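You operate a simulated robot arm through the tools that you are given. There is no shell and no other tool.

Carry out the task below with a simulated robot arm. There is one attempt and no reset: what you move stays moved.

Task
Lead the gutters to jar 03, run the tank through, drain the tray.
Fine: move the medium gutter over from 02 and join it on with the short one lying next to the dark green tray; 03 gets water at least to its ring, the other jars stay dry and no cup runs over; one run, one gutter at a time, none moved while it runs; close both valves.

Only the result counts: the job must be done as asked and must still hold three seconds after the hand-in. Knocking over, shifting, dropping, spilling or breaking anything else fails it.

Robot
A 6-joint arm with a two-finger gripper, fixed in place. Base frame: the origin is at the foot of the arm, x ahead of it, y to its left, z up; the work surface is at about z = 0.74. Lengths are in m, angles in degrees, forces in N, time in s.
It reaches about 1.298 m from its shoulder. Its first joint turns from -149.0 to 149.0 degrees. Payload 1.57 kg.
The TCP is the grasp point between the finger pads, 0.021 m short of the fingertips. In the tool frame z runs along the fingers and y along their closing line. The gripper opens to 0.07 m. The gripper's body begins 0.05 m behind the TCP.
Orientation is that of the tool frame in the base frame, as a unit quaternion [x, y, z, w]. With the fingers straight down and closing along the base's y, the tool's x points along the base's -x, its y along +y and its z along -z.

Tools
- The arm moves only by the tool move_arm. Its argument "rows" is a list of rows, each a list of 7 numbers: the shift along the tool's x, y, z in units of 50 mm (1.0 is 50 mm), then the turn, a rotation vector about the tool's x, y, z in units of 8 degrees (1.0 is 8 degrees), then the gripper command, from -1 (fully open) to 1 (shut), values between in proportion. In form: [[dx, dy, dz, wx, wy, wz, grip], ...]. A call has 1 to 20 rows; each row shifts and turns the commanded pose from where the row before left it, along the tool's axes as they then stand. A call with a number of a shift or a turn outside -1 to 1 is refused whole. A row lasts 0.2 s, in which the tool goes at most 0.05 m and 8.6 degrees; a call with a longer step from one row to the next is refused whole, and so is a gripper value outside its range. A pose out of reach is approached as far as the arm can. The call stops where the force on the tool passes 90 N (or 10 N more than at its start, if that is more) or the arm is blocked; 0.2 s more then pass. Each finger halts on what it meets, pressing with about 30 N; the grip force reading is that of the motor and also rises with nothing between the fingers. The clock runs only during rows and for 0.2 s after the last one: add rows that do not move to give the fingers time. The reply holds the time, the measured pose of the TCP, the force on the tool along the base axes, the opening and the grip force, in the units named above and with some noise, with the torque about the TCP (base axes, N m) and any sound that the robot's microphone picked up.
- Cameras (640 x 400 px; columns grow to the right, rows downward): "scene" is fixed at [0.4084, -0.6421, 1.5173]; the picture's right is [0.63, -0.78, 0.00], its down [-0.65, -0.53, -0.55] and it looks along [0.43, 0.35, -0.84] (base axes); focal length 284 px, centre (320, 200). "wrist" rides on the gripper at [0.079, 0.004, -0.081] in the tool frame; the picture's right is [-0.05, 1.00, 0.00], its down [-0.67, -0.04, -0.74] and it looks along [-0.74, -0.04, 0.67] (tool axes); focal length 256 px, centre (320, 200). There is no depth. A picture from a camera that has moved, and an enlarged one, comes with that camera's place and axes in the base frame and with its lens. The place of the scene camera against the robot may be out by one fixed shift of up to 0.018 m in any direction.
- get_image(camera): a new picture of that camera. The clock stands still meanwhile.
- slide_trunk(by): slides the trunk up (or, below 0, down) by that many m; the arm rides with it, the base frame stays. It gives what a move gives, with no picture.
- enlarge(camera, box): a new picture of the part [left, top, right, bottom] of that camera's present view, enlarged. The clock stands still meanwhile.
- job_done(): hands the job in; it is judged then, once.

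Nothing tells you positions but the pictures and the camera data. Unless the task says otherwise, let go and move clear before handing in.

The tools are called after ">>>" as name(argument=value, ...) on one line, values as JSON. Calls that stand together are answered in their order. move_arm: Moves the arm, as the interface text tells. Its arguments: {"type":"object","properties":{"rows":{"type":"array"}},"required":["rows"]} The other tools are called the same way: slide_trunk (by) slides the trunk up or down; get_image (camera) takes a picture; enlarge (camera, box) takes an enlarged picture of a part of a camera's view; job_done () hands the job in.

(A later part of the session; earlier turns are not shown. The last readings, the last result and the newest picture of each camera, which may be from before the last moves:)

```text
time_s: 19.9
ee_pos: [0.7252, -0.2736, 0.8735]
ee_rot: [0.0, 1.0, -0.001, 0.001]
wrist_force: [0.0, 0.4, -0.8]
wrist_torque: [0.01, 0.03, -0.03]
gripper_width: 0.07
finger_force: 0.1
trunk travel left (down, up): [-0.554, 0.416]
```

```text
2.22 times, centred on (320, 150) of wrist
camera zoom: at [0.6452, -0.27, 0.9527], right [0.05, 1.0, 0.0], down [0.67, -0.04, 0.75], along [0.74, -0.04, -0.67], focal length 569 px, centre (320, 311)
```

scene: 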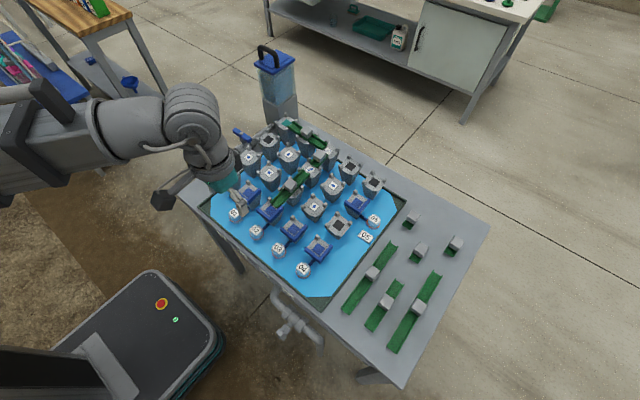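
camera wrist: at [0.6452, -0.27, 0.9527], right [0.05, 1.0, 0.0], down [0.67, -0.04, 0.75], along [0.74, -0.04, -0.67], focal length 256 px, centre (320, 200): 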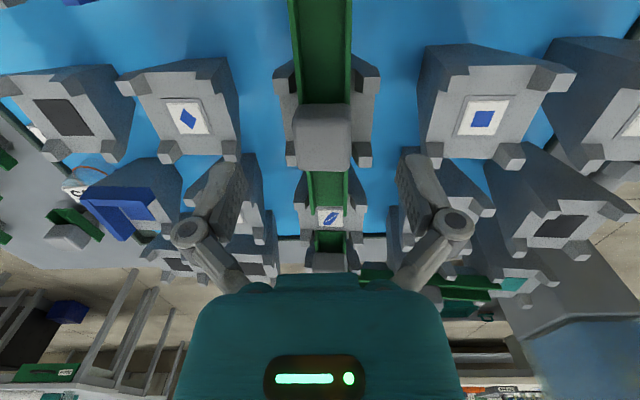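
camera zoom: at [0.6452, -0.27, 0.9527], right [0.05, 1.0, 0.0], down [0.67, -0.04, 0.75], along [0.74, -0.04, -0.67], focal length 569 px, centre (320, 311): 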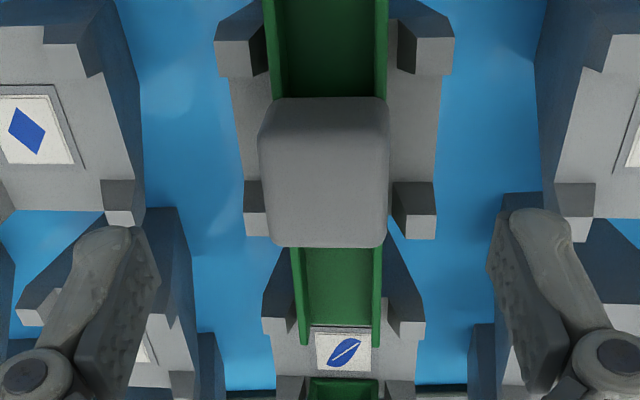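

>>> slide_trunk(by=-0.033)

>>> get_image(camera="wrist")

>>> enlarge(camera="wrist", box=[200, 80, 440, 260])

>>> enlarge(camera="scene", box=[220, 120, 380, 240])

```text
time_s: 20.7
ee_pos: [0.7243, -0.275, 0.8399]
ee_rot: [0.0, 1.0, -0.001, 0.001]
wrist_force: [0.4, 0.2, -0.3]
wrist_torque: [-0.01, 0.02, 0.01]
gripper_width: 0.0703
finger_force: 0.0
trunk travel left (down, up): [-0.521, 0.449]
```

```text
taken
camera wrist: at [0.6452, -0.27, 0.9197], right [0.05, 1.0, 0.0], down [0.67, -0.04, 0.75], along [0.74, -0.04, -0.67], focal length 256 px, centre (320, 200)
```

wrist: 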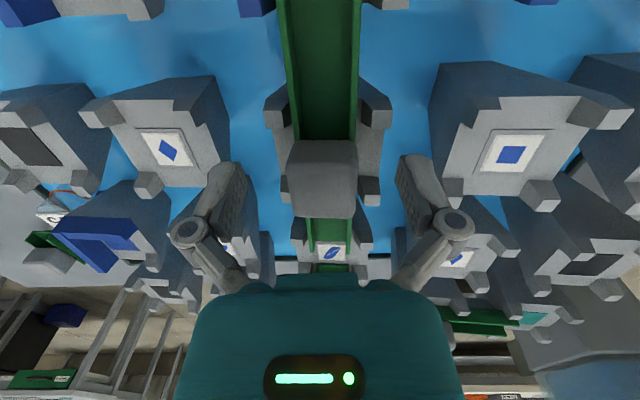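

```text
2.22 times, centred on (320, 170) of wrist
camera zoom: at [0.6452, -0.27, 0.9197], right [0.05, 1.0, 0.0], down [0.67, -0.04, 0.75], along [0.74, -0.04, -0.67], focal length 569 px, centre (320, 267)
```

zoom: 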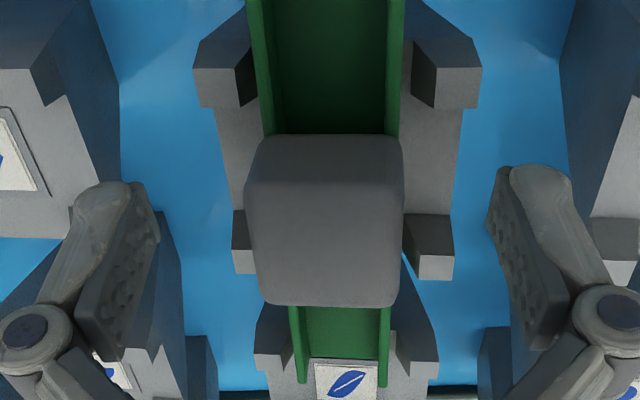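

```text
3.33 times, centred on (300, 180) of scene
camera zoom: at [0.4084, -0.6421, 1.5173], right [0.63, -0.78, 0.0], down [-0.65, -0.53, -0.55], along [0.43, 0.35, -0.84], focal length 946 px, centre (387, 267)
```

zoom: 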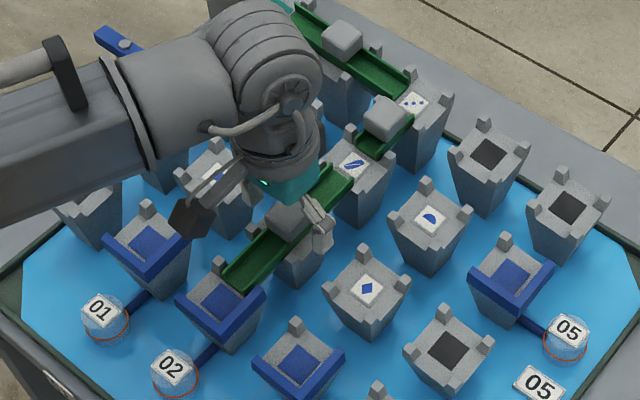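

Fingers straddle the handle with even gaps. I'll close the grip.

>>> move_arm(rows=[[0, 0, 0, 0, 0, 0, 1], [0, 0, 0, 0, 0, 0, 1], [0, 0, 0, 0, 0, 0, 1], [0, 0, 0, 0, 0, 0, 1], [0, 0, 0, 0, 0, 0, 1]])

>>> enlarge(camera="wrist", box=[160, 0, 480, 260])

```text
time_s: 21.9
ee_pos: [0.7249, -0.2724, 0.8412]
ee_rot: [0.0, 1.0, -0.001, 0.002]
wrist_force: [-0.4, 5.5, 3.9]
wrist_torque: [0.24, 0.09, 0.01]
gripper_width: 0.0288
finger_force: 30.3
trunk travel left (down, up): [-0.521, 0.449]
```

```text
1.54 times, centred on (320, 130) of wrist
camera zoom: at [0.645, -0.2694, 0.9201], right [0.05, 1.0, 0.0], down [0.67, -0.04, 0.75], along [0.74, -0.04, -0.67], focal length 394 px, centre (320, 308)
```

zoom: 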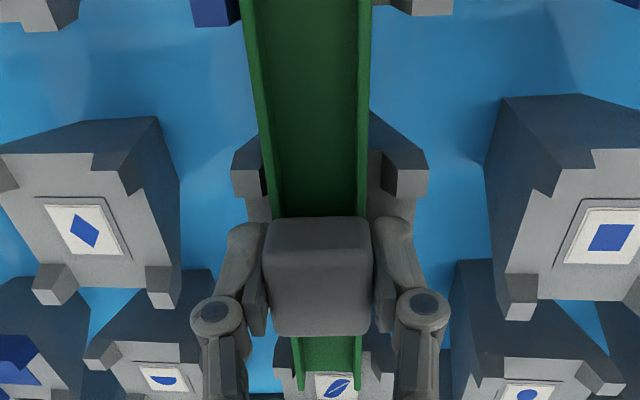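

Gripped at 0.029 m. Lifting straight up.

>>> slide_trunk(by=0.05)

>>> get_image(camera="wrist")

>>> enlarge(camera="scene", box=[220, 120, 380, 240])

```text
time_s: 22.8
ee_pos: [0.7252, -0.2736, 0.8891]
ee_rot: [0.002, 1.0, 0.0, 0.001]
wrist_force: [0.1, 0.2, 0.1]
wrist_torque: [0.03, -0.01, -0.02]
gripper_width: 0.0
finger_force: 28.6
trunk travel left (down, up): [-0.571, 0.399]
```

```text
taken
camera wrist: at [0.6453, -0.27, 0.9697], right [0.05, 1.0, 0.0], down [0.67, -0.04, 0.75], along [0.74, -0.04, -0.67], focal length 256 px, centre (320, 200)
```

wrist: 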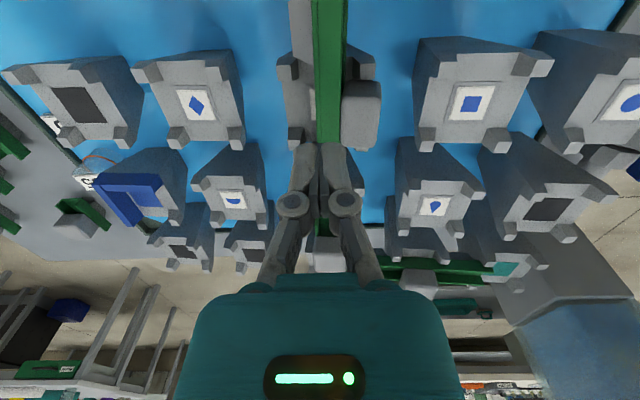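

```text
3.33 times, centred on (300, 180) of scene
camera zoom: at [0.4084, -0.6421, 1.5173], right [0.63, -0.78, 0.0], down [-0.65, -0.53, -0.55], along [0.43, 0.35, -0.84], focal length 946 px, centre (387, 267)
```

zoom: 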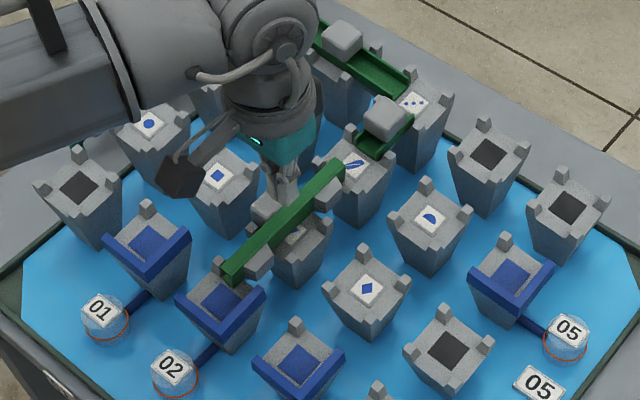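

The grip slipped: the fingertips had caught the gutter rims instead of the handle, and the gutter has rolled onto its side on the same three cups. I'll rise clear and take a close look before fixing it.

>>> slide_trunk(by=0.08)

>>> enlarge(camera="wrist", box=[220, 0, 420, 150])

>>> enlarge(camera="scene", box=[255, 140, 345, 220])

```text
time_s: 24.0
ee_pos: [0.7255, -0.273, 0.9707]
ee_rot: [0.0, 1.0, -0.001, 0.0]
wrist_force: [0.2, -0.3, 0.9]
wrist_torque: [0.02, -0.04, 0.01]
gripper_width: 0.0002
finger_force: 28.9
trunk travel left (down, up): [-0.651, 0.319]
```

```text
2.67 times, centred on (320, 75) of wrist
camera zoom: at [0.6453, -0.27, 1.0497], right [0.05, 1.0, 0.0], down [0.67, -0.04, 0.75], along [0.74, -0.04, -0.67], focal length 683 px, centre (320, 533)
```

zoom: 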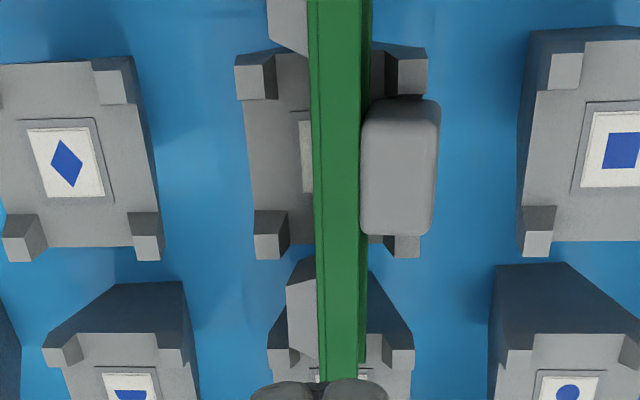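

```text
5.00 times, centred on (300, 180) of scene
camera zoom: at [0.4084, -0.6421, 1.5173], right [0.63, -0.78, 0.0], down [-0.65, -0.53, -0.55], along [0.43, 0.35, -0.84], focal length 1420 px, centre (420, 300)
```

zoom: 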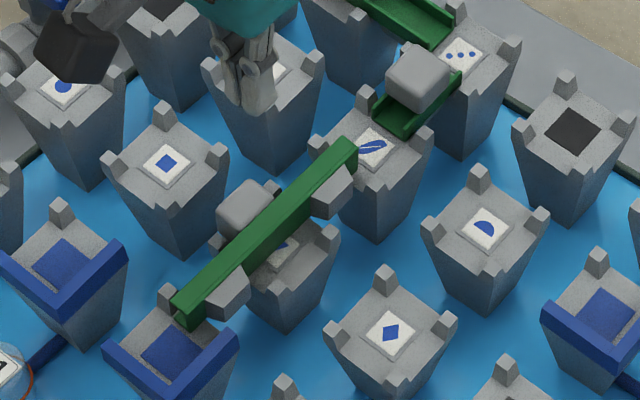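

The gutter has a handle on top and wedge feet below. It now lies on its side with its open side toward +y. To right it I'll grip the handle along its length (closing along x), so I'll turn the tool 90° and look from the +y side.

>>> move_arm(rows=[[0, 0, 0, 0, 0, 0.9375, -1], [0, 0, 0, 0, 0, 0.9375, -1], [0, 0, 0, 0, 0, 0.9375, -1], [0, 0, 0, 0, 0, 0.9375, -1]])

```text
time_s: 25.0
ee_pos: [0.7241, -0.274, 0.9709]
ee_rot: [0.261, 0.965, 0.0, 0.0]
wrist_force: [-0.4, -0.2, 0.0]
wrist_torque: [0.0, 0.02, 0.0]
gripper_width: 0.0696
finger_force: 0.0
trunk travel left (down, up): [-0.651, 0.319]
```

>>> move_arm(rows=[[0, 0, 0, 0, 0, 0.9375, -1], [0, 0, 0, 0, 0, 0.9375, -1], [0, 0, 0, 0, 0, 0.9375, -1], [0, 0, 0, 0, 0, 0.9375, -1], [0, 0, 0, 0, 0, 0.9375, -1], [0, 0, 0, 0, 0, 0.9375, -1], [0, 0, 0, 0, 0, 0.9375, -1], [0, 0, 0, 0, 0, 0.9375, -1]])

>>> get_image(camera="wrist")

>>> enlarge(camera="wrist", box=[200, 0, 440, 170])

>>> get_image(camera="scene")

```text
time_s: 26.8
ee_pos: [0.7252, -0.2729, 0.9711]
ee_rot: [0.708, 0.706, 0.001, 0.002]
wrist_force: [-0.4, 0.3, 0.3]
wrist_torque: [0.0, 0.0, 0.01]
gripper_width: 0.07
finger_force: 0.0
trunk travel left (down, up): [-0.651, 0.319]
```

```text
taken
camera wrist: at [0.7288, -0.1951, 1.0497], right [1.0, -0.06, 0.0], down [-0.04, -0.67, 0.75], along [-0.04, -0.74, -0.67], focal length 256 px, centre (320, 200)
```

wrist: 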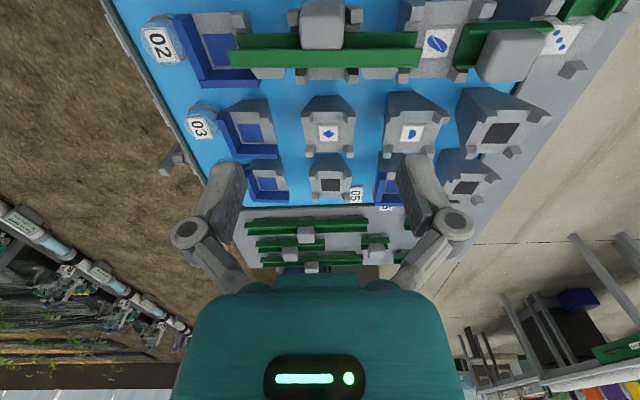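

```text
2.35 times, centred on (320, 85) of wrist
camera zoom: at [0.7288, -0.1951, 1.0497], right [1.0, -0.06, 0.0], down [-0.04, -0.67, 0.75], along [-0.04, -0.74, -0.67], focal length 602 px, centre (320, 471)
```

zoom: 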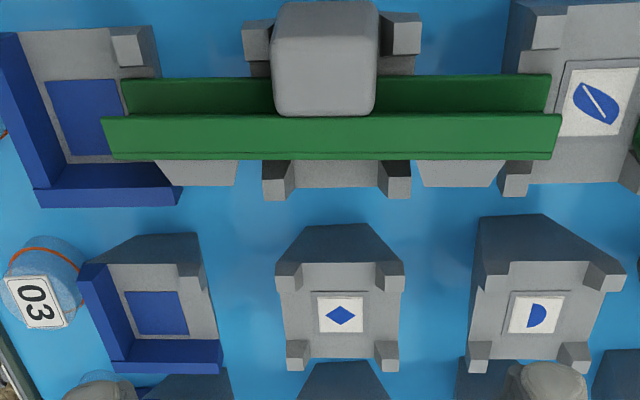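

```text
taken
```

scene: 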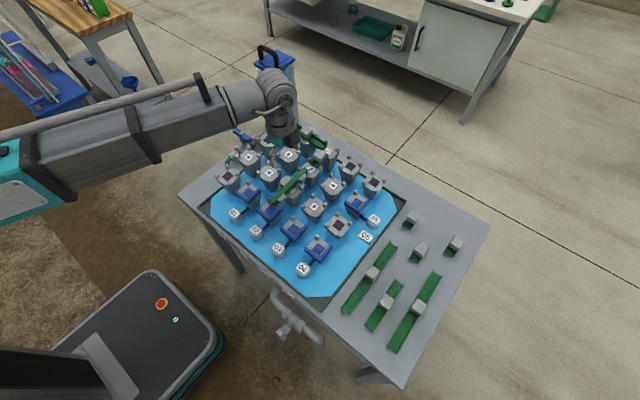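

From this side it's clear: the gutter is rolled 90° but rests neatly between the pegs on cups C3–A3, with its handle toward +y. I'll turn the tool the other way so the camera is on the −y side. Then I can tilt, grip the handle's end faces and roll it upright in the air.

>>> move_arm(rows=[[0, 0, 0, 0, 0, -1, -1], [0, 0, 0, 0, 0, -1, -1], [0, 0, 0, 0, 0, -1, -1], [0, 0, 0, 0, 0, -1, -1], [0, 0, 0, 0, 0, -1, -1], [0, 0, 0, 0, 0, -1, -1], [0, 0, 0, 0, 0, -1, -1], [0, 0, 0, 0, 0, -1, -1], [0, 0, 0, 0, 0, -1, -1], [0, 0, 0, 0, 0, -1, -1], [0, 0, 0, 0, 0, -1, -1], [0, 0, 0, 0, 0, -1, -1], [0, 0, 0, 0, 0, -1, -1], [0, 0, 0, 0, 0, -1, -1], [0, 0, 0, 0, 0, -1, -1], [0, 0, 0, 0, 0, -1, -1], [0, 0, 0, 0, 0, -1, -1], [0, 0, 0, 0, 0, -1, -1], [0, 0, 0, 0, 0, -1, -1], [0, 0, 0, 0, 0, -1, -1]])

>>> move_arm(rows=[[0, 0, 0, 0, 0, -1, -1], [0, 0, 0, 0, 0, -1, -1], [0, 0, 0, 0, 0, -0.5, -1]])

>>> get_image(camera="wrist")

>>> enlarge(camera="wrist", box=[200, 0, 440, 170])

>>> get_image(camera="scene")

```text
time_s: 31.0
ee_pos: [0.7251, -0.2741, 0.9695]
ee_rot: [-0.574, 0.819, -0.001, 0.001]
wrist_force: [0.4, -0.3, -0.4]
wrist_torque: [0.0, -0.01, -0.03]
gripper_width: 0.0701
finger_force: 0.1
trunk travel left (down, up): [-0.651, 0.319]
```

```text
time_s: 31.8
ee_pos: [0.7255, -0.2735, 0.971]
ee_rot: [0.708, -0.706, 0.0, 0.0]
wrist_force: [0.0, -0.3, -0.4]
wrist_torque: [0.03, -0.01, -0.01]
gripper_width: 0.0703
finger_force: 0.2
trunk travel left (down, up): [-0.651, 0.319]
```

```text
taken
camera wrist: at [0.7207, -0.3534, 1.0499], right [-1.0, 0.05, 0.0], down [0.03, 0.67, 0.74], along [0.04, 0.74, -0.67], focal length 256 px, centre (320, 200)
```

wrist: 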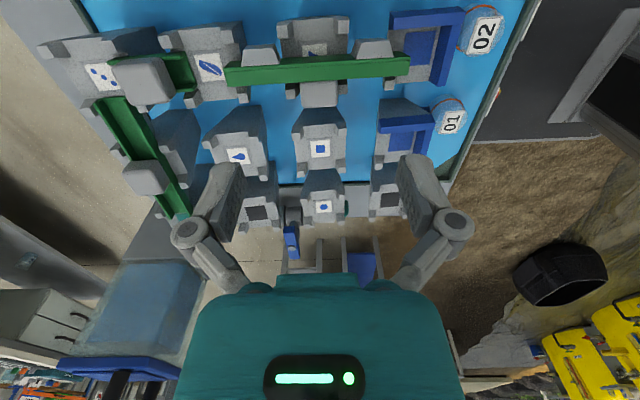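

```text
2.35 times, centred on (320, 85) of wrist
camera zoom: at [0.7207, -0.3534, 1.0499], right [-1.0, 0.05, 0.0], down [0.03, 0.67, 0.74], along [0.04, 0.74, -0.67], focal length 602 px, centre (320, 471)
```

zoom: 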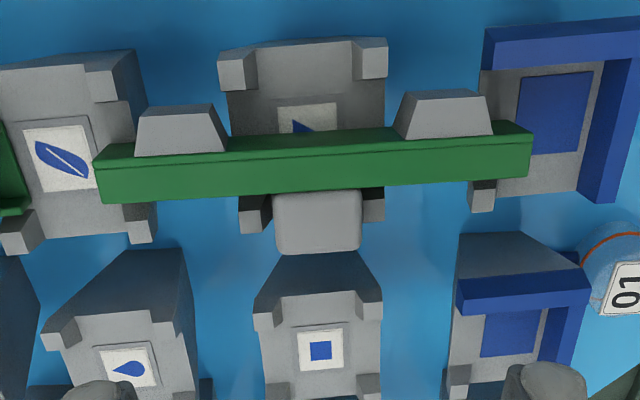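

```text
taken
```

scene: 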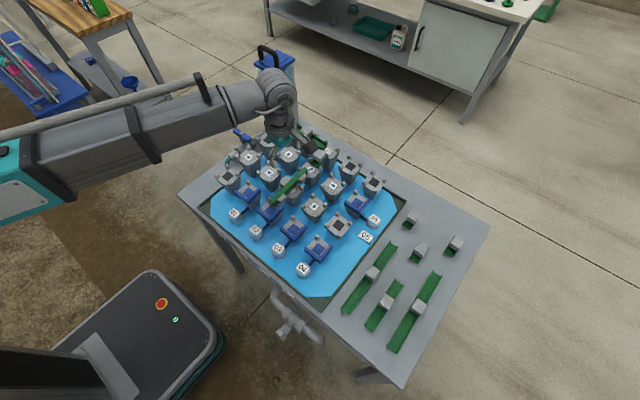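

I'll add a small pitch to match the gutter's slope, then test the 45° tilt in free air while letting the TCP rise along its arc.

>>> move_arm(rows=[[-0.68, -0.05, 0, 0.6, 0, 0, -1], [0, 0, -0.035, 0, 1, 0, -1], [0.0146, 0, -0.104, 0, 1, 0, -1], [0.0477, 0, -0.1663, 0, 1, 0, -1]])

```text
time_s: 32.8
ee_pos: [0.7281, -0.2402, 0.9875]
ee_rot: [-0.684, 0.697, -0.177, -0.118]
wrist_force: [-0.3, -0.3, 0.2]
wrist_torque: [0.0, 0.03, 0.0]
gripper_width: 0.07
finger_force: 0.0
trunk travel left (down, up): [-0.651, 0.319]
```

>>> move_arm(rows=[[0.0964, 0, -0.2166, 0, 1, 0, -1], [0.1573, 0, -0.2517, 0, 1, 0, -1], [0.137, 0, -0.1633, 0, 0.625, 0, -1]])

>>> get_image(camera="wrist")

>>> get_image(camera="scene")

```text
time_s: 33.6
ee_pos: [0.7254, -0.2394, 1.0261]
ee_rot: [-0.641, 0.664, -0.299, -0.242]
wrist_force: [-0.3, -0.9, -0.4]
wrist_torque: [0.01, 0.01, 0.0]
gripper_width: 0.07
finger_force: 0.1
trunk travel left (down, up): [-0.651, 0.319]
```

```text
taken
camera wrist: at [0.7094, -0.2388, 1.1367], right [-0.99, 0.04, -0.12], down [0.03, 1.0, 0.06], along [0.12, 0.05, -0.99], focal length 256 px, centre (320, 200)
```

wrist: 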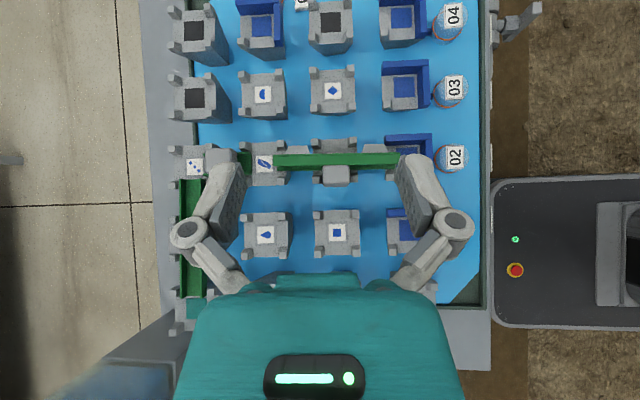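

```text
taken
```

scene: 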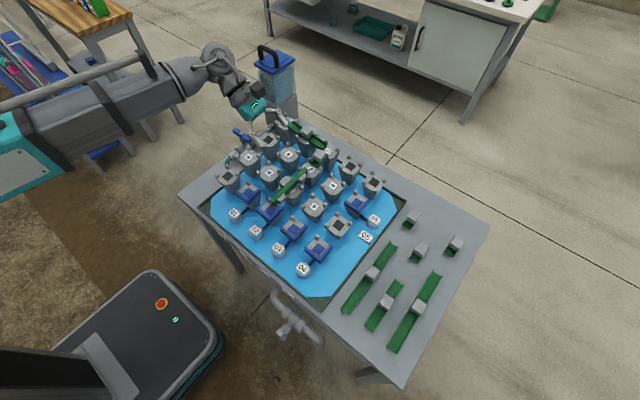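

The tilt works, and as a bonus this gives a true top-down view for measuring. I'll enlarge it.

>>> enlarge(camera="wrist", box=[220, 70, 470, 220])

>>> enlarge(camera="wrist", box=[280, 130, 400, 205])

>>> enlarge(camera="wrist", box=[140, 60, 300, 200])

```text
2.56 times, centred on (345, 145) of wrist
camera zoom: at [0.7094, -0.2388, 1.1367], right [-0.99, 0.04, -0.12], down [0.03, 1.0, 0.06], along [0.12, 0.05, -0.99], focal length 655 px, centre (256, 341)
```

zoom: 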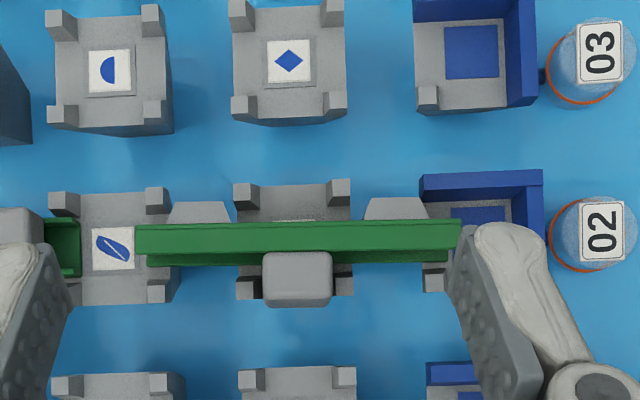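

```text
5.33 times, centred on (340, 168) of wrist
camera zoom: at [0.7094, -0.2388, 1.1367], right [-0.99, 0.04, -0.12], down [0.03, 1.0, 0.06], along [0.12, 0.05, -0.99], focal length 1365 px, centre (213, 373)
```

zoom: 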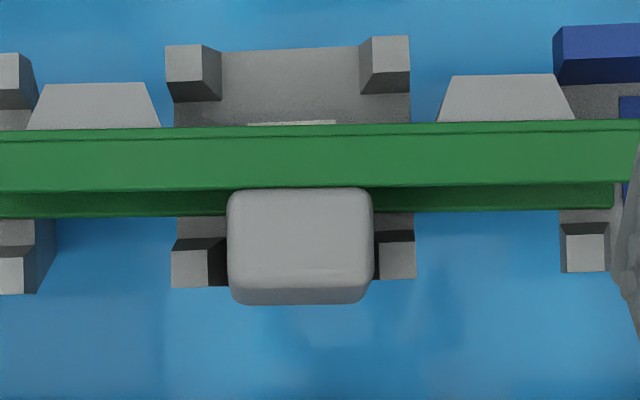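

```text
2.86 times, centred on (220, 130) of wrist
camera zoom: at [0.7094, -0.2388, 1.1367], right [-0.99, 0.04, -0.12], down [0.03, 1.0, 0.06], along [0.12, 0.05, -0.99], focal length 731 px, centre (606, 400)
```

zoom: 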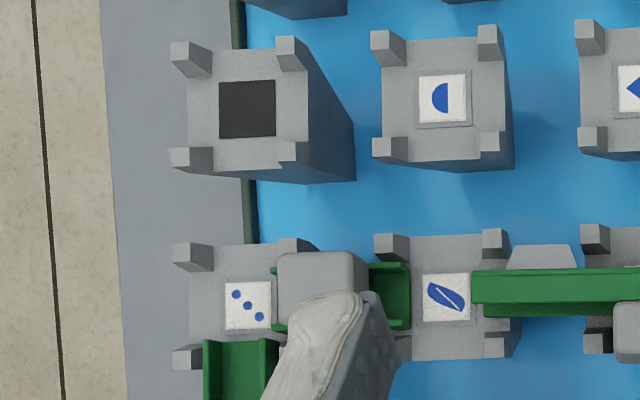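

This top-down view puts the grid pitch at 0.09 m, with B3 near (0.729, -0.27). The rolled gutter's handle is at x≈0.7265 with its upper side at z≈0.84. I'll descend part way above the handle in this tilted pose and check alignment.

>>> move_arm(rows=[[0, -0.05, 0, 0, 0, 0, -1], [0, 0, 0, 0, 0, 0, -1]])

>>> slide_trunk(by=-0.12)

>>> get_image(camera="wrist")

>>> enlarge(camera="wrist", box=[200, 90, 440, 240])

>>> enlarge(camera="scene", box=[200, 80, 380, 220])

```text
time_s: 34.2
ee_pos: [0.7259, -0.2402, 1.0244]
ee_rot: [-0.641, 0.664, -0.299, -0.242]
wrist_force: [0.1, -0.1, 0.0]
wrist_torque: [-0.01, -0.01, -0.02]
gripper_width: 0.07
finger_force: 0.1
trunk travel left (down, up): [-0.651, 0.319]
```

```text
time_s: 35.7
ee_pos: [0.7262, -0.239, 0.9047]
ee_rot: [-0.641, 0.664, -0.299, -0.243]
wrist_force: [0.2, 0.4, -0.1]
wrist_torque: [0.04, -0.02, 0.0]
gripper_width: 0.0701
finger_force: 0.0
trunk travel left (down, up): [-0.531, 0.439]
```

```text
taken
camera wrist: at [0.7117, -0.2389, 1.0165], right [-0.99, 0.04, -0.12], down [0.03, 1.0, 0.06], along [0.12, 0.05, -0.99], focal length 256 px, centre (320, 200)
```

wrist: 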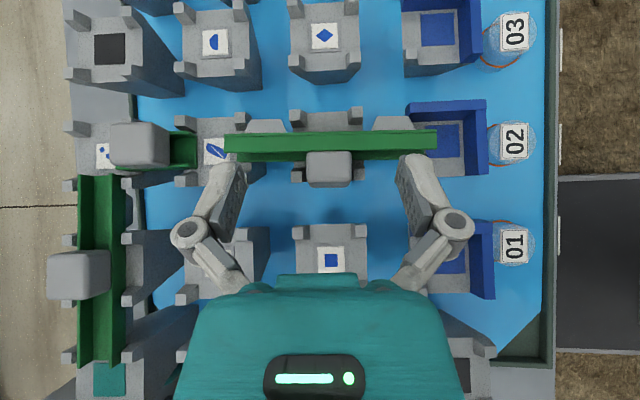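

```text
2.67 times, centred on (320, 165) of wrist
camera zoom: at [0.7117, -0.2389, 1.0165], right [-0.99, 0.04, -0.12], down [0.03, 1.0, 0.06], along [0.12, 0.05, -0.99], focal length 683 px, centre (320, 293)
```

zoom: 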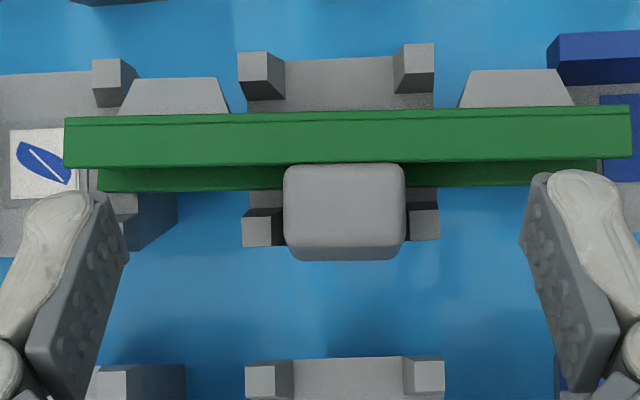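

```text
2.86 times, centred on (290, 150) of scene
camera zoom: at [0.4084, -0.6421, 1.5173], right [0.63, -0.78, 0.0], down [-0.65, -0.53, -0.55], along [0.43, 0.35, -0.84], focal length 811 px, centre (406, 343)
```

zoom: 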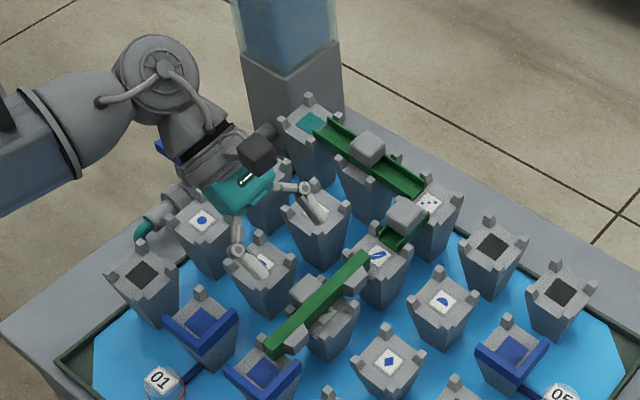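

Alignment is good: the handle is centred in x between the fingers. I'll descend to just above the pegs, gripping only the handle's upper half.

>>> slide_trunk(by=-0.045)

>>> enlarge(camera="wrist", box=[200, 90, 440, 260])

>>> enlarge(camera="scene", box=[240, 120, 360, 210])

```text
time_s: 36.6
ee_pos: [0.7268, -0.2393, 0.8603]
ee_rot: [-0.641, 0.664, -0.298, -0.243]
wrist_force: [-0.7, -0.9, -0.9]
wrist_torque: [-0.03, 0.0, 0.0]
gripper_width: 0.0699
finger_force: 0.0
trunk travel left (down, up): [-0.486, 0.484]
```

```text
2.35 times, centred on (320, 175) of wrist
camera zoom: at [0.7117, -0.2389, 0.9714], right [-0.99, 0.04, -0.12], down [0.03, 1.0, 0.06], along [0.12, 0.05, -0.99], focal length 602 px, centre (320, 259)
```

zoom: 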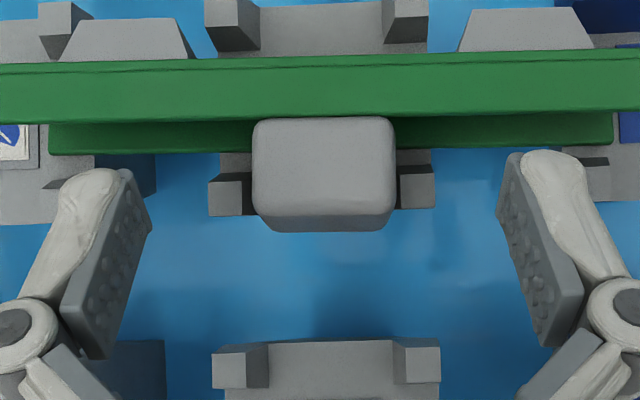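

```text
4.44 times, centred on (300, 165) of scene
camera zoom: at [0.4084, -0.6421, 1.5173], right [0.63, -0.78, 0.0], down [-0.65, -0.53, -0.55], along [0.43, 0.35, -0.84], focal length 1262 px, centre (409, 356)
```

zoom: 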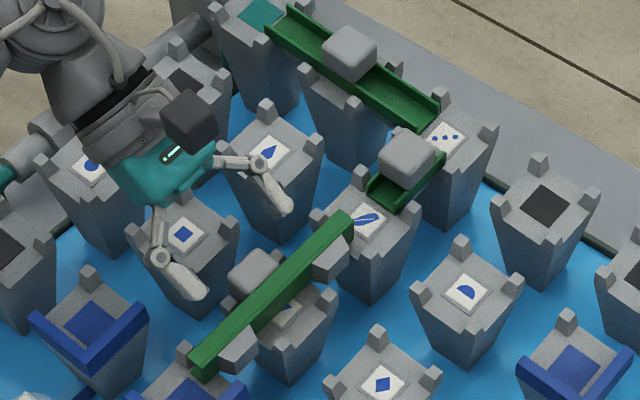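

>>> slide_trunk(by=-0.0095)

>>> enlarge(camera="wrist", box=[200, 90, 440, 260])

```text
time_s: 37.2
ee_pos: [0.7257, -0.2391, 0.8502]
ee_rot: [-0.641, 0.665, -0.297, -0.242]
wrist_force: [1.0, 0.1, -0.7]
wrist_torque: [-0.02, 0.0, 0.01]
gripper_width: 0.0698
finger_force: 0.2
trunk travel left (down, up): [-0.477, 0.493]
```

```text
2.35 times, centred on (320, 175) of wrist
camera zoom: at [0.7117, -0.2389, 0.9619], right [-0.99, 0.04, -0.12], down [0.03, 1.0, 0.06], along [0.12, 0.05, -0.99], focal length 602 px, centre (320, 259)
```

zoom: 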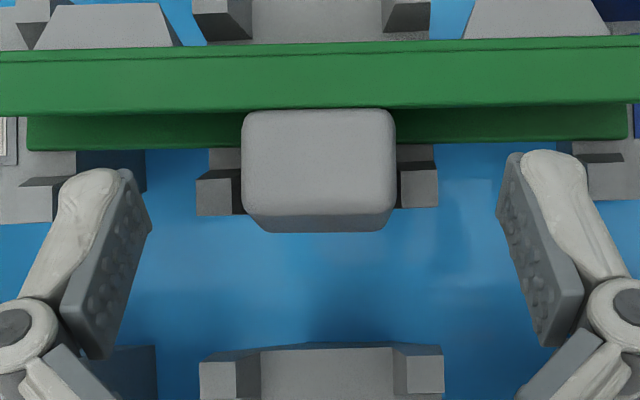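

>>> move_arm(rows=[[0, 0, 0, 0, 0, 0, 1], [0, 0, 0, 0, 0, 0, 1], [0, 0, 0, 0, 0, 0, 1], [0, 0, 0, 0, 0, 0, 1], [0, 0, 0, 0, 0, 0, 1]])

>>> enlarge(camera="wrist", box=[200, 90, 440, 260])

```text
time_s: 38.4
ee_pos: [0.7267, -0.2392, 0.8519]
ee_rot: [-0.641, 0.664, -0.299, -0.242]
wrist_force: [3.1, -0.3, 5.3]
wrist_torque: [-0.09, -0.11, 0.06]
gripper_width: 0.0313
finger_force: 29.5
trunk travel left (down, up): [-0.477, 0.493]
```

```text
2.35 times, centred on (320, 175) of wrist
camera zoom: at [0.7118, -0.2388, 0.9622], right [-0.99, 0.04, -0.12], down [0.03, 1.0, 0.06], along [0.12, 0.05, -0.99], focal length 602 px, centre (320, 259)
```

zoom: 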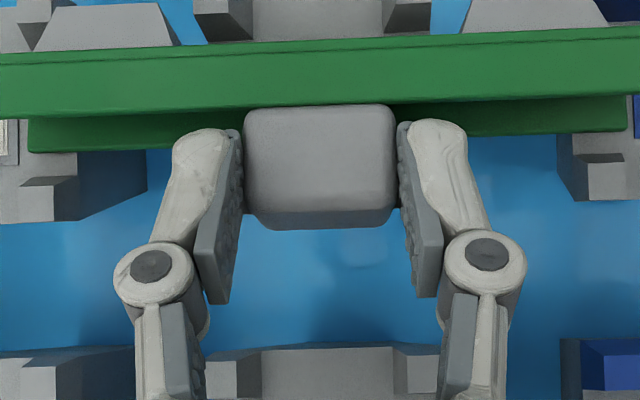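

Gripped at 0.0313 m on the handle's end faces. Lifting a few millimetres first and checking.

>>> slide_trunk(by=0.006)

>>> enlarge(camera="wrist", box=[200, 90, 440, 260])

>>> enlarge(camera="scene", box=[240, 120, 360, 210])

```text
time_s: 38.9
ee_pos: [0.7263, -0.2408, 0.8559]
ee_rot: [-0.64, 0.665, -0.297, -0.244]
wrist_force: [0.3, -0.2, -0.5]
wrist_torque: [0.0, 0.02, 0.01]
gripper_width: 0.0313
finger_force: 29.8
trunk travel left (down, up): [-0.483, 0.487]
```

```text
2.35 times, centred on (320, 175) of wrist
camera zoom: at [0.7116, -0.2389, 0.9678], right [-0.99, 0.04, -0.12], down [0.03, 1.0, 0.06], along [0.12, 0.05, -0.99], focal length 602 px, centre (320, 259)
```

zoom: 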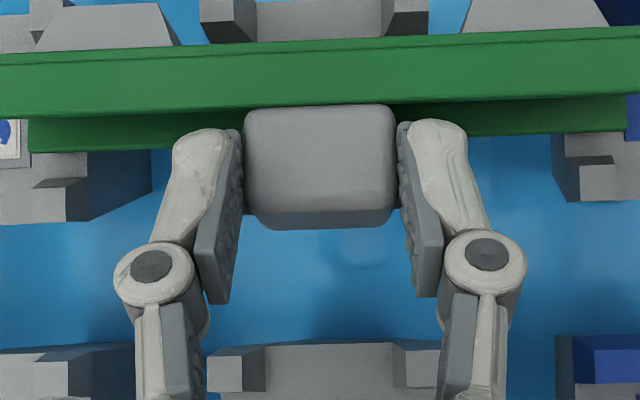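

```text
4.44 times, centred on (300, 165) of scene
camera zoom: at [0.4084, -0.6421, 1.5173], right [0.63, -0.78, 0.0], down [-0.65, -0.53, -0.55], along [0.43, 0.35, -0.84], focal length 1262 px, centre (409, 356)
```

zoom: 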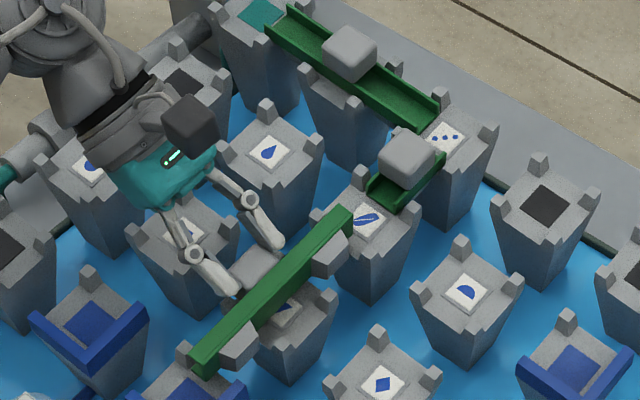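

It's held and rising with the gripper. I'll lift further to clear everything.

>>> slide_trunk(by=0.02)

>>> slide_trunk(by=0.05)

>>> get_image(camera="wrist")

>>> enlarge(camera="scene", box=[200, 80, 380, 220])

```text
time_s: 39.6
ee_pos: [0.7267, -0.2398, 0.8767]
ee_rot: [-0.64, 0.665, -0.297, -0.243]
wrist_force: [-0.2, -0.6, -0.8]
wrist_torque: [0.02, 0.02, 0.04]
gripper_width: 0.0312
finger_force: 29.8
trunk travel left (down, up): [-0.503, 0.467]
```

```text
time_s: 40.5
ee_pos: [0.7269, -0.2396, 0.9267]
ee_rot: [-0.641, 0.665, -0.298, -0.243]
wrist_force: [-0.3, -0.9, -1.5]
wrist_torque: [-0.01, 0.02, 0.01]
gripper_width: 0.0313
finger_force: 30.2
trunk travel left (down, up): [-0.553, 0.417]
```

```text
taken
camera wrist: at [0.7119, -0.2389, 1.0379], right [-0.99, 0.04, -0.12], down [0.03, 1.0, 0.06], along [0.12, 0.05, -0.99], focal length 256 px, centre (320, 200)
```

wrist: 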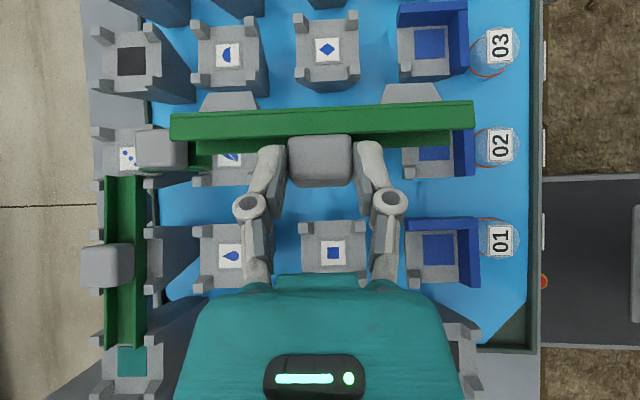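

```text
2.86 times, centred on (290, 150) of scene
camera zoom: at [0.4084, -0.6421, 1.5173], right [0.63, -0.78, 0.0], down [-0.65, -0.53, -0.55], along [0.43, 0.35, -0.84], focal length 811 px, centre (406, 343)
```

zoom: 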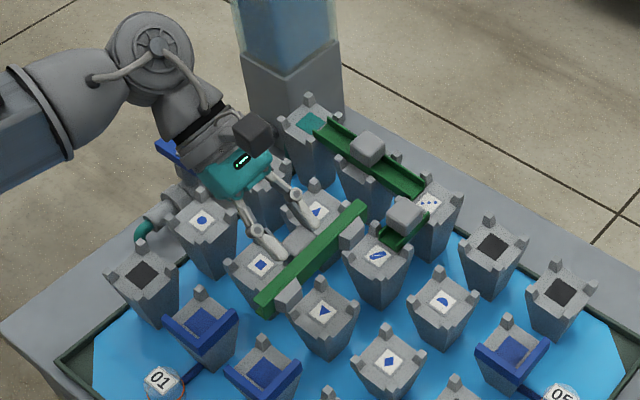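

It's held firmly. I'll raise higher for sweep clearance, then roll it upright by swinging the tool from leaning +y to leaning −y.

>>> slide_trunk(by=0.09)

>>> move_arm(rows=[[-0.2342, 0, 0.2342, 0, -1, 0, 1], [-0.1656, 0, 0.2198, 0, -1, 0, 1], [-0.1036, 0, 0.1868, 0, -1, 0, 1], [-0.0529, 0, 0.1379, 0, -1, 0, 1], [-0.0178, 0, 0.0769, 0, -1, 0, 1]])

>>> get_image(camera="wrist")

>>> enlarge(camera="scene", box=[200, 80, 380, 220])

```text
time_s: 41.8
ee_pos: [0.7265, -0.2396, 1.0169]
ee_rot: [-0.641, 0.665, -0.298, -0.243]
wrist_force: [0.6, 0.2, -0.4]
wrist_torque: [0.04, -0.01, -0.03]
gripper_width: 0.0314
finger_force: 29.9
trunk travel left (down, up): [-0.643, 0.327]
```

```text
time_s: 43.0
ee_pos: [0.7324, -0.2411, 0.9633]
ee_rot: [-0.704, 0.708, -0.06, 0.0]
wrist_force: [0.2, 0.5, 0.9]
wrist_torque: [0.01, -0.01, -0.03]
gripper_width: 0.0313
finger_force: 29.9
trunk travel left (down, up): [-0.643, 0.327]
```

```text
taken
camera wrist: at [0.72, -0.3127, 1.0484], right [-0.99, 0.05, -0.09], down [-0.02, 0.73, 0.69], along [0.1, 0.68, -0.72], focal length 256 px, centre (320, 200)
```

wrist: 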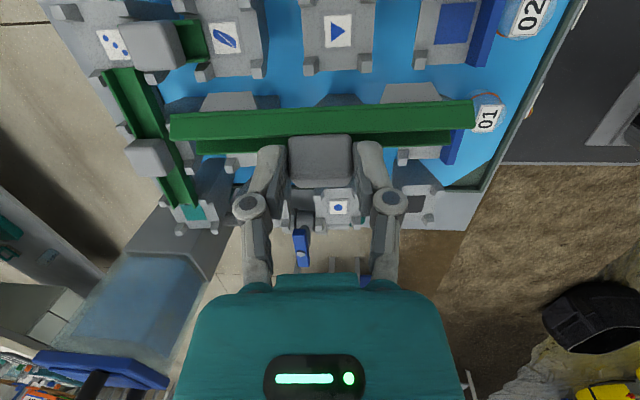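

```text
2.86 times, centred on (290, 150) of scene
camera zoom: at [0.4084, -0.6421, 1.5173], right [0.63, -0.78, 0.0], down [-0.65, -0.53, -0.55], along [0.43, 0.35, -0.84], focal length 811 px, centre (406, 343)
```

zoom: 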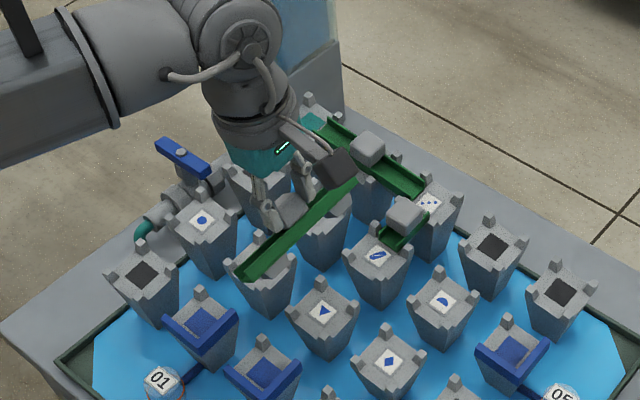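

>>> move_arm(rows=[[0, 0, 0.0087, 0, -1, 0, 1], [-0.0032, 0, -0.0614, 0, -1, 0, 1], [-0.0249, 0, -0.1283, 0, -1, 0, 1], [-0.0642, 0, -0.1865, 0, -1, 0, 1], [-0.118, 0, -0.2317, 0, -1, 0, 1]])

>>> get_image(camera="wrist")

>>> enlarge(camera="scene", box=[200, 80, 380, 220])

```text
time_s: 44.1
ee_pos: [0.7266, -0.2401, 0.9962]
ee_rot: [0.682, -0.665, -0.184, -0.243]
wrist_force: [-0.1, 0.3, -0.8]
wrist_torque: [-0.04, 0.0, 0.02]
gripper_width: 0.0316
finger_force: 30.3
trunk travel left (down, up): [-0.643, 0.327]
```

```text
taken
camera wrist: at [0.7211, -0.3524, 1.0148], right [-1.0, 0.04, -0.05], down [-0.05, 0.12, 0.99], along [0.05, 0.99, -0.11], focal length 256 px, centre (320, 200)
```

wrist: 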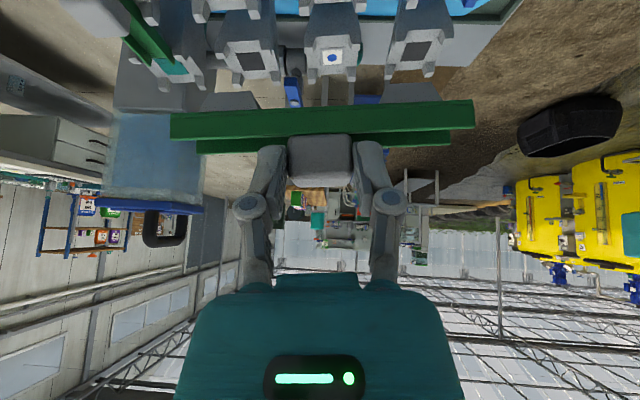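

```text
2.86 times, centred on (290, 150) of scene
camera zoom: at [0.4084, -0.6421, 1.5173], right [0.63, -0.78, 0.0], down [-0.65, -0.53, -0.55], along [0.43, 0.35, -0.84], focal length 811 px, centre (406, 343)
```

zoom: 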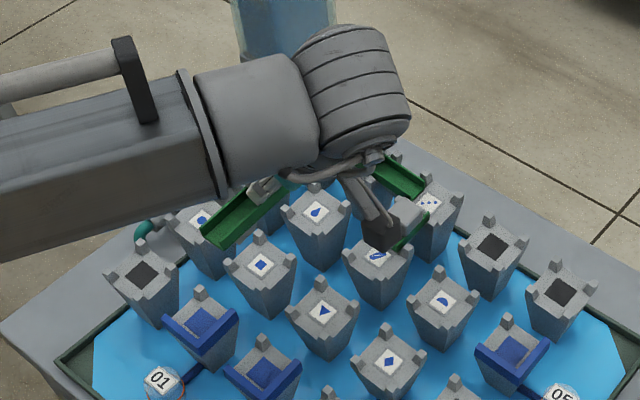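

The gutter is now upright, sloping down toward the jars. Next I'll move it one column over, above cups C2–B2–A2, still high.

>>> move_arm(rows=[[0.748, 0.008, -0.528, 0, 0, 0, 1], [0.748, 0.008, -0.528, 0, 0, 0, 1], [0.748, 0.008, -0.528, 0, 0, 0, 1], [0, 0, 0, 0, 0, 0, 1]])

>>> get_image(camera="wrist")

>>> get_image(camera="scene")

```text
time_s: 45.1
ee_pos: [0.7264, -0.3799, 0.996]
ee_rot: [0.683, -0.665, -0.185, -0.241]
wrist_force: [-0.4, 0.4, -0.5]
wrist_torque: [-0.01, 0.01, -0.02]
gripper_width: 0.0314
finger_force: 30.5
out of reach, approached as far as the arm can: row 3
trunk travel left (down, up): [-0.643, 0.327]
```

```text
taken
camera wrist: at [0.7203, -0.491, 1.0147], right [-1.0, 0.04, -0.05], down [-0.05, 0.12, 0.99], along [0.05, 0.99, -0.12], focal length 256 px, centre (320, 200)
```

wrist: 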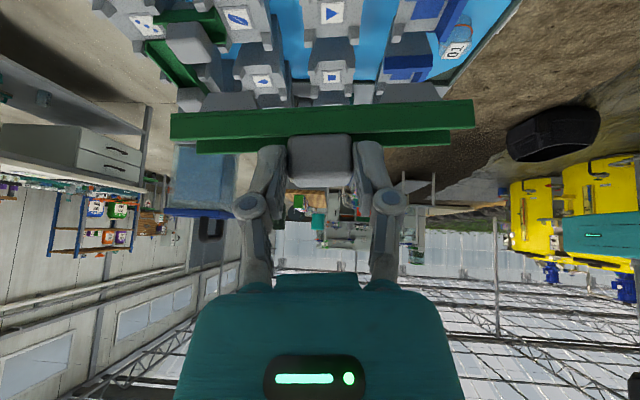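

```text
taken
```

scene: 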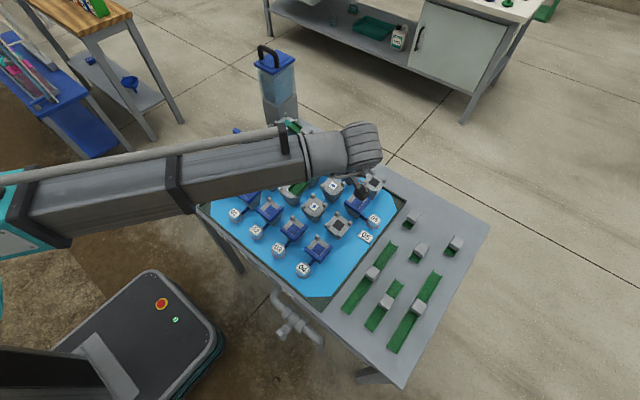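

>>> slide_trunk(by=-0.1)

>>> get_image(camera="wrist")

>>> enlarge(camera="wrist", box=[140, 0, 500, 190])

>>> enlarge(camera="scene", box=[240, 120, 420, 260])

```text
time_s: 46.5
ee_pos: [0.7262, -0.3786, 0.8952]
ee_rot: [0.682, -0.665, -0.184, -0.242]
wrist_force: [0.5, 0.1, -1.0]
wrist_torque: [-0.03, 0.02, 0.0]
gripper_width: 0.0313
finger_force: 30.1
trunk travel left (down, up): [-0.543, 0.427]
```

```text
taken
camera wrist: at [0.7204, -0.4904, 0.9149], right [-1.0, 0.04, -0.05], down [-0.05, 0.12, 0.99], along [0.05, 0.99, -0.12], focal length 256 px, centre (320, 200)
```

wrist: 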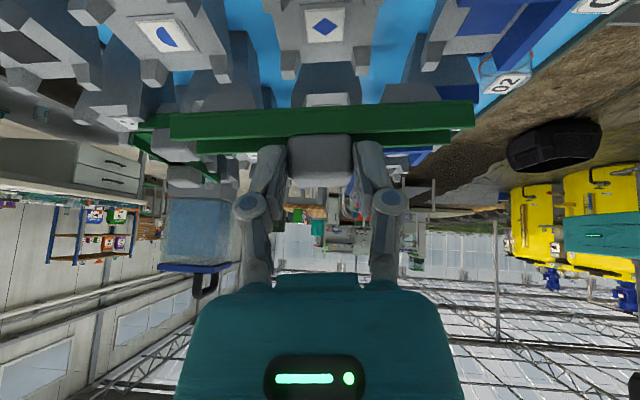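

```text
1.78 times, centred on (320, 95) of wrist
camera zoom: at [0.7204, -0.4904, 0.9149], right [-1.0, 0.04, -0.05], down [-0.05, 0.12, 0.99], along [0.05, 0.99, -0.12], focal length 455 px, centre (320, 387)
```

zoom: 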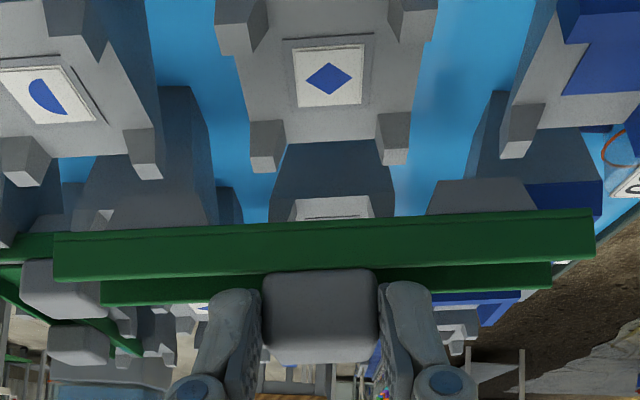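

```text
2.86 times, centred on (330, 190) of scene
camera zoom: at [0.4084, -0.6421, 1.5173], right [0.63, -0.78, 0.0], down [-0.65, -0.53, -0.55], along [0.43, 0.35, -0.84], focal length 811 px, centre (291, 229)
```

zoom: 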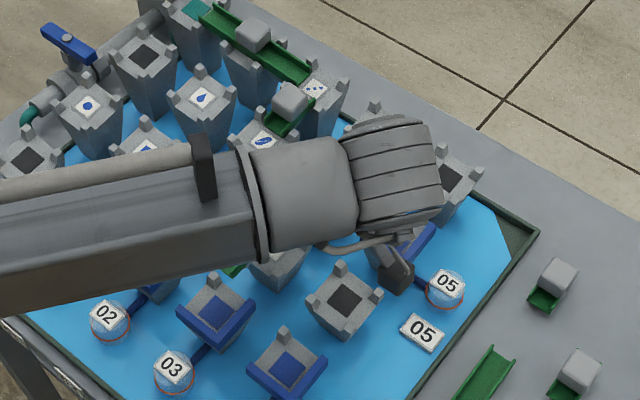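

>>> move_arm(rows=[[0, 0.02, 0, 0, 0, 0, 1], [0, 0, 0, 0, 0, 0, 1]])

>>> slide_trunk(by=-0.03)

>>> enlarge(camera="wrist", box=[140, 0, 500, 190])

```text
time_s: 47.1
ee_pos: [0.7256, -0.379, 0.8954]
ee_rot: [0.683, -0.664, -0.185, -0.241]
wrist_force: [0.3, 0.2, -1.3]
wrist_torque: [-0.01, 0.01, -0.02]
gripper_width: 0.0315
finger_force: 30.1
trunk travel left (down, up): [-0.543, 0.427]
```

```text
time_s: 47.8
ee_pos: [0.7259, -0.3787, 0.8661]
ee_rot: [0.683, -0.664, -0.185, -0.241]
wrist_force: [0.4, 0.0, -1.1]
wrist_torque: [-0.01, -0.01, -0.04]
gripper_width: 0.0312
finger_force: 30.2
trunk travel left (down, up): [-0.513, 0.457]
```

```text
1.78 times, centred on (320, 95) of wrist
camera zoom: at [0.7193, -0.4906, 0.8848], right [-1.0, 0.04, -0.05], down [-0.05, 0.12, 0.99], along [0.05, 0.99, -0.12], focal length 455 px, centre (320, 387)
```

zoom: 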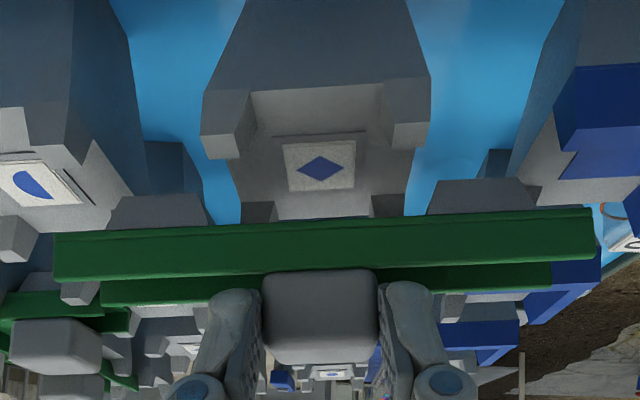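

Feet line up over the gaps between the cups and the gutter centre matches B2. Lowering in small steps while watching the force.

>>> slide_trunk(by=-0.01)

>>> enlarge(camera="wrist", box=[140, 0, 500, 190])

```text
time_s: 48.4
ee_pos: [0.7254, -0.3784, 0.8552]
ee_rot: [0.683, -0.664, -0.184, -0.241]
wrist_force: [-0.5, -0.4, -1.3]
wrist_torque: [-0.04, 0.0, 0.0]
gripper_width: 0.031
finger_force: 29.9
trunk travel left (down, up): [-0.503, 0.467]
```

```text
1.78 times, centred on (320, 95) of wrist
camera zoom: at [0.7194, -0.4906, 0.8748], right [-1.0, 0.04, -0.05], down [-0.05, 0.12, 0.99], along [0.05, 0.99, -0.12], focal length 455 px, centre (320, 387)
```

zoom: 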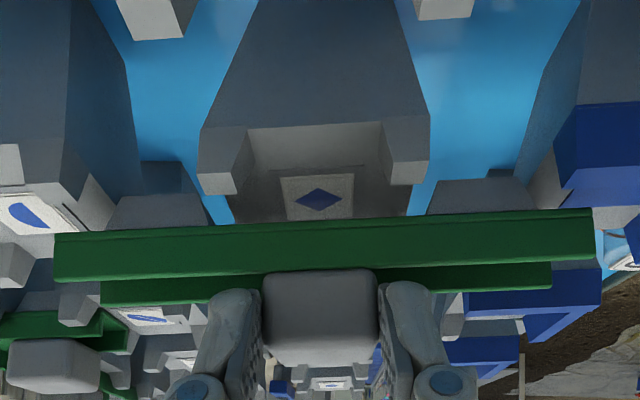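

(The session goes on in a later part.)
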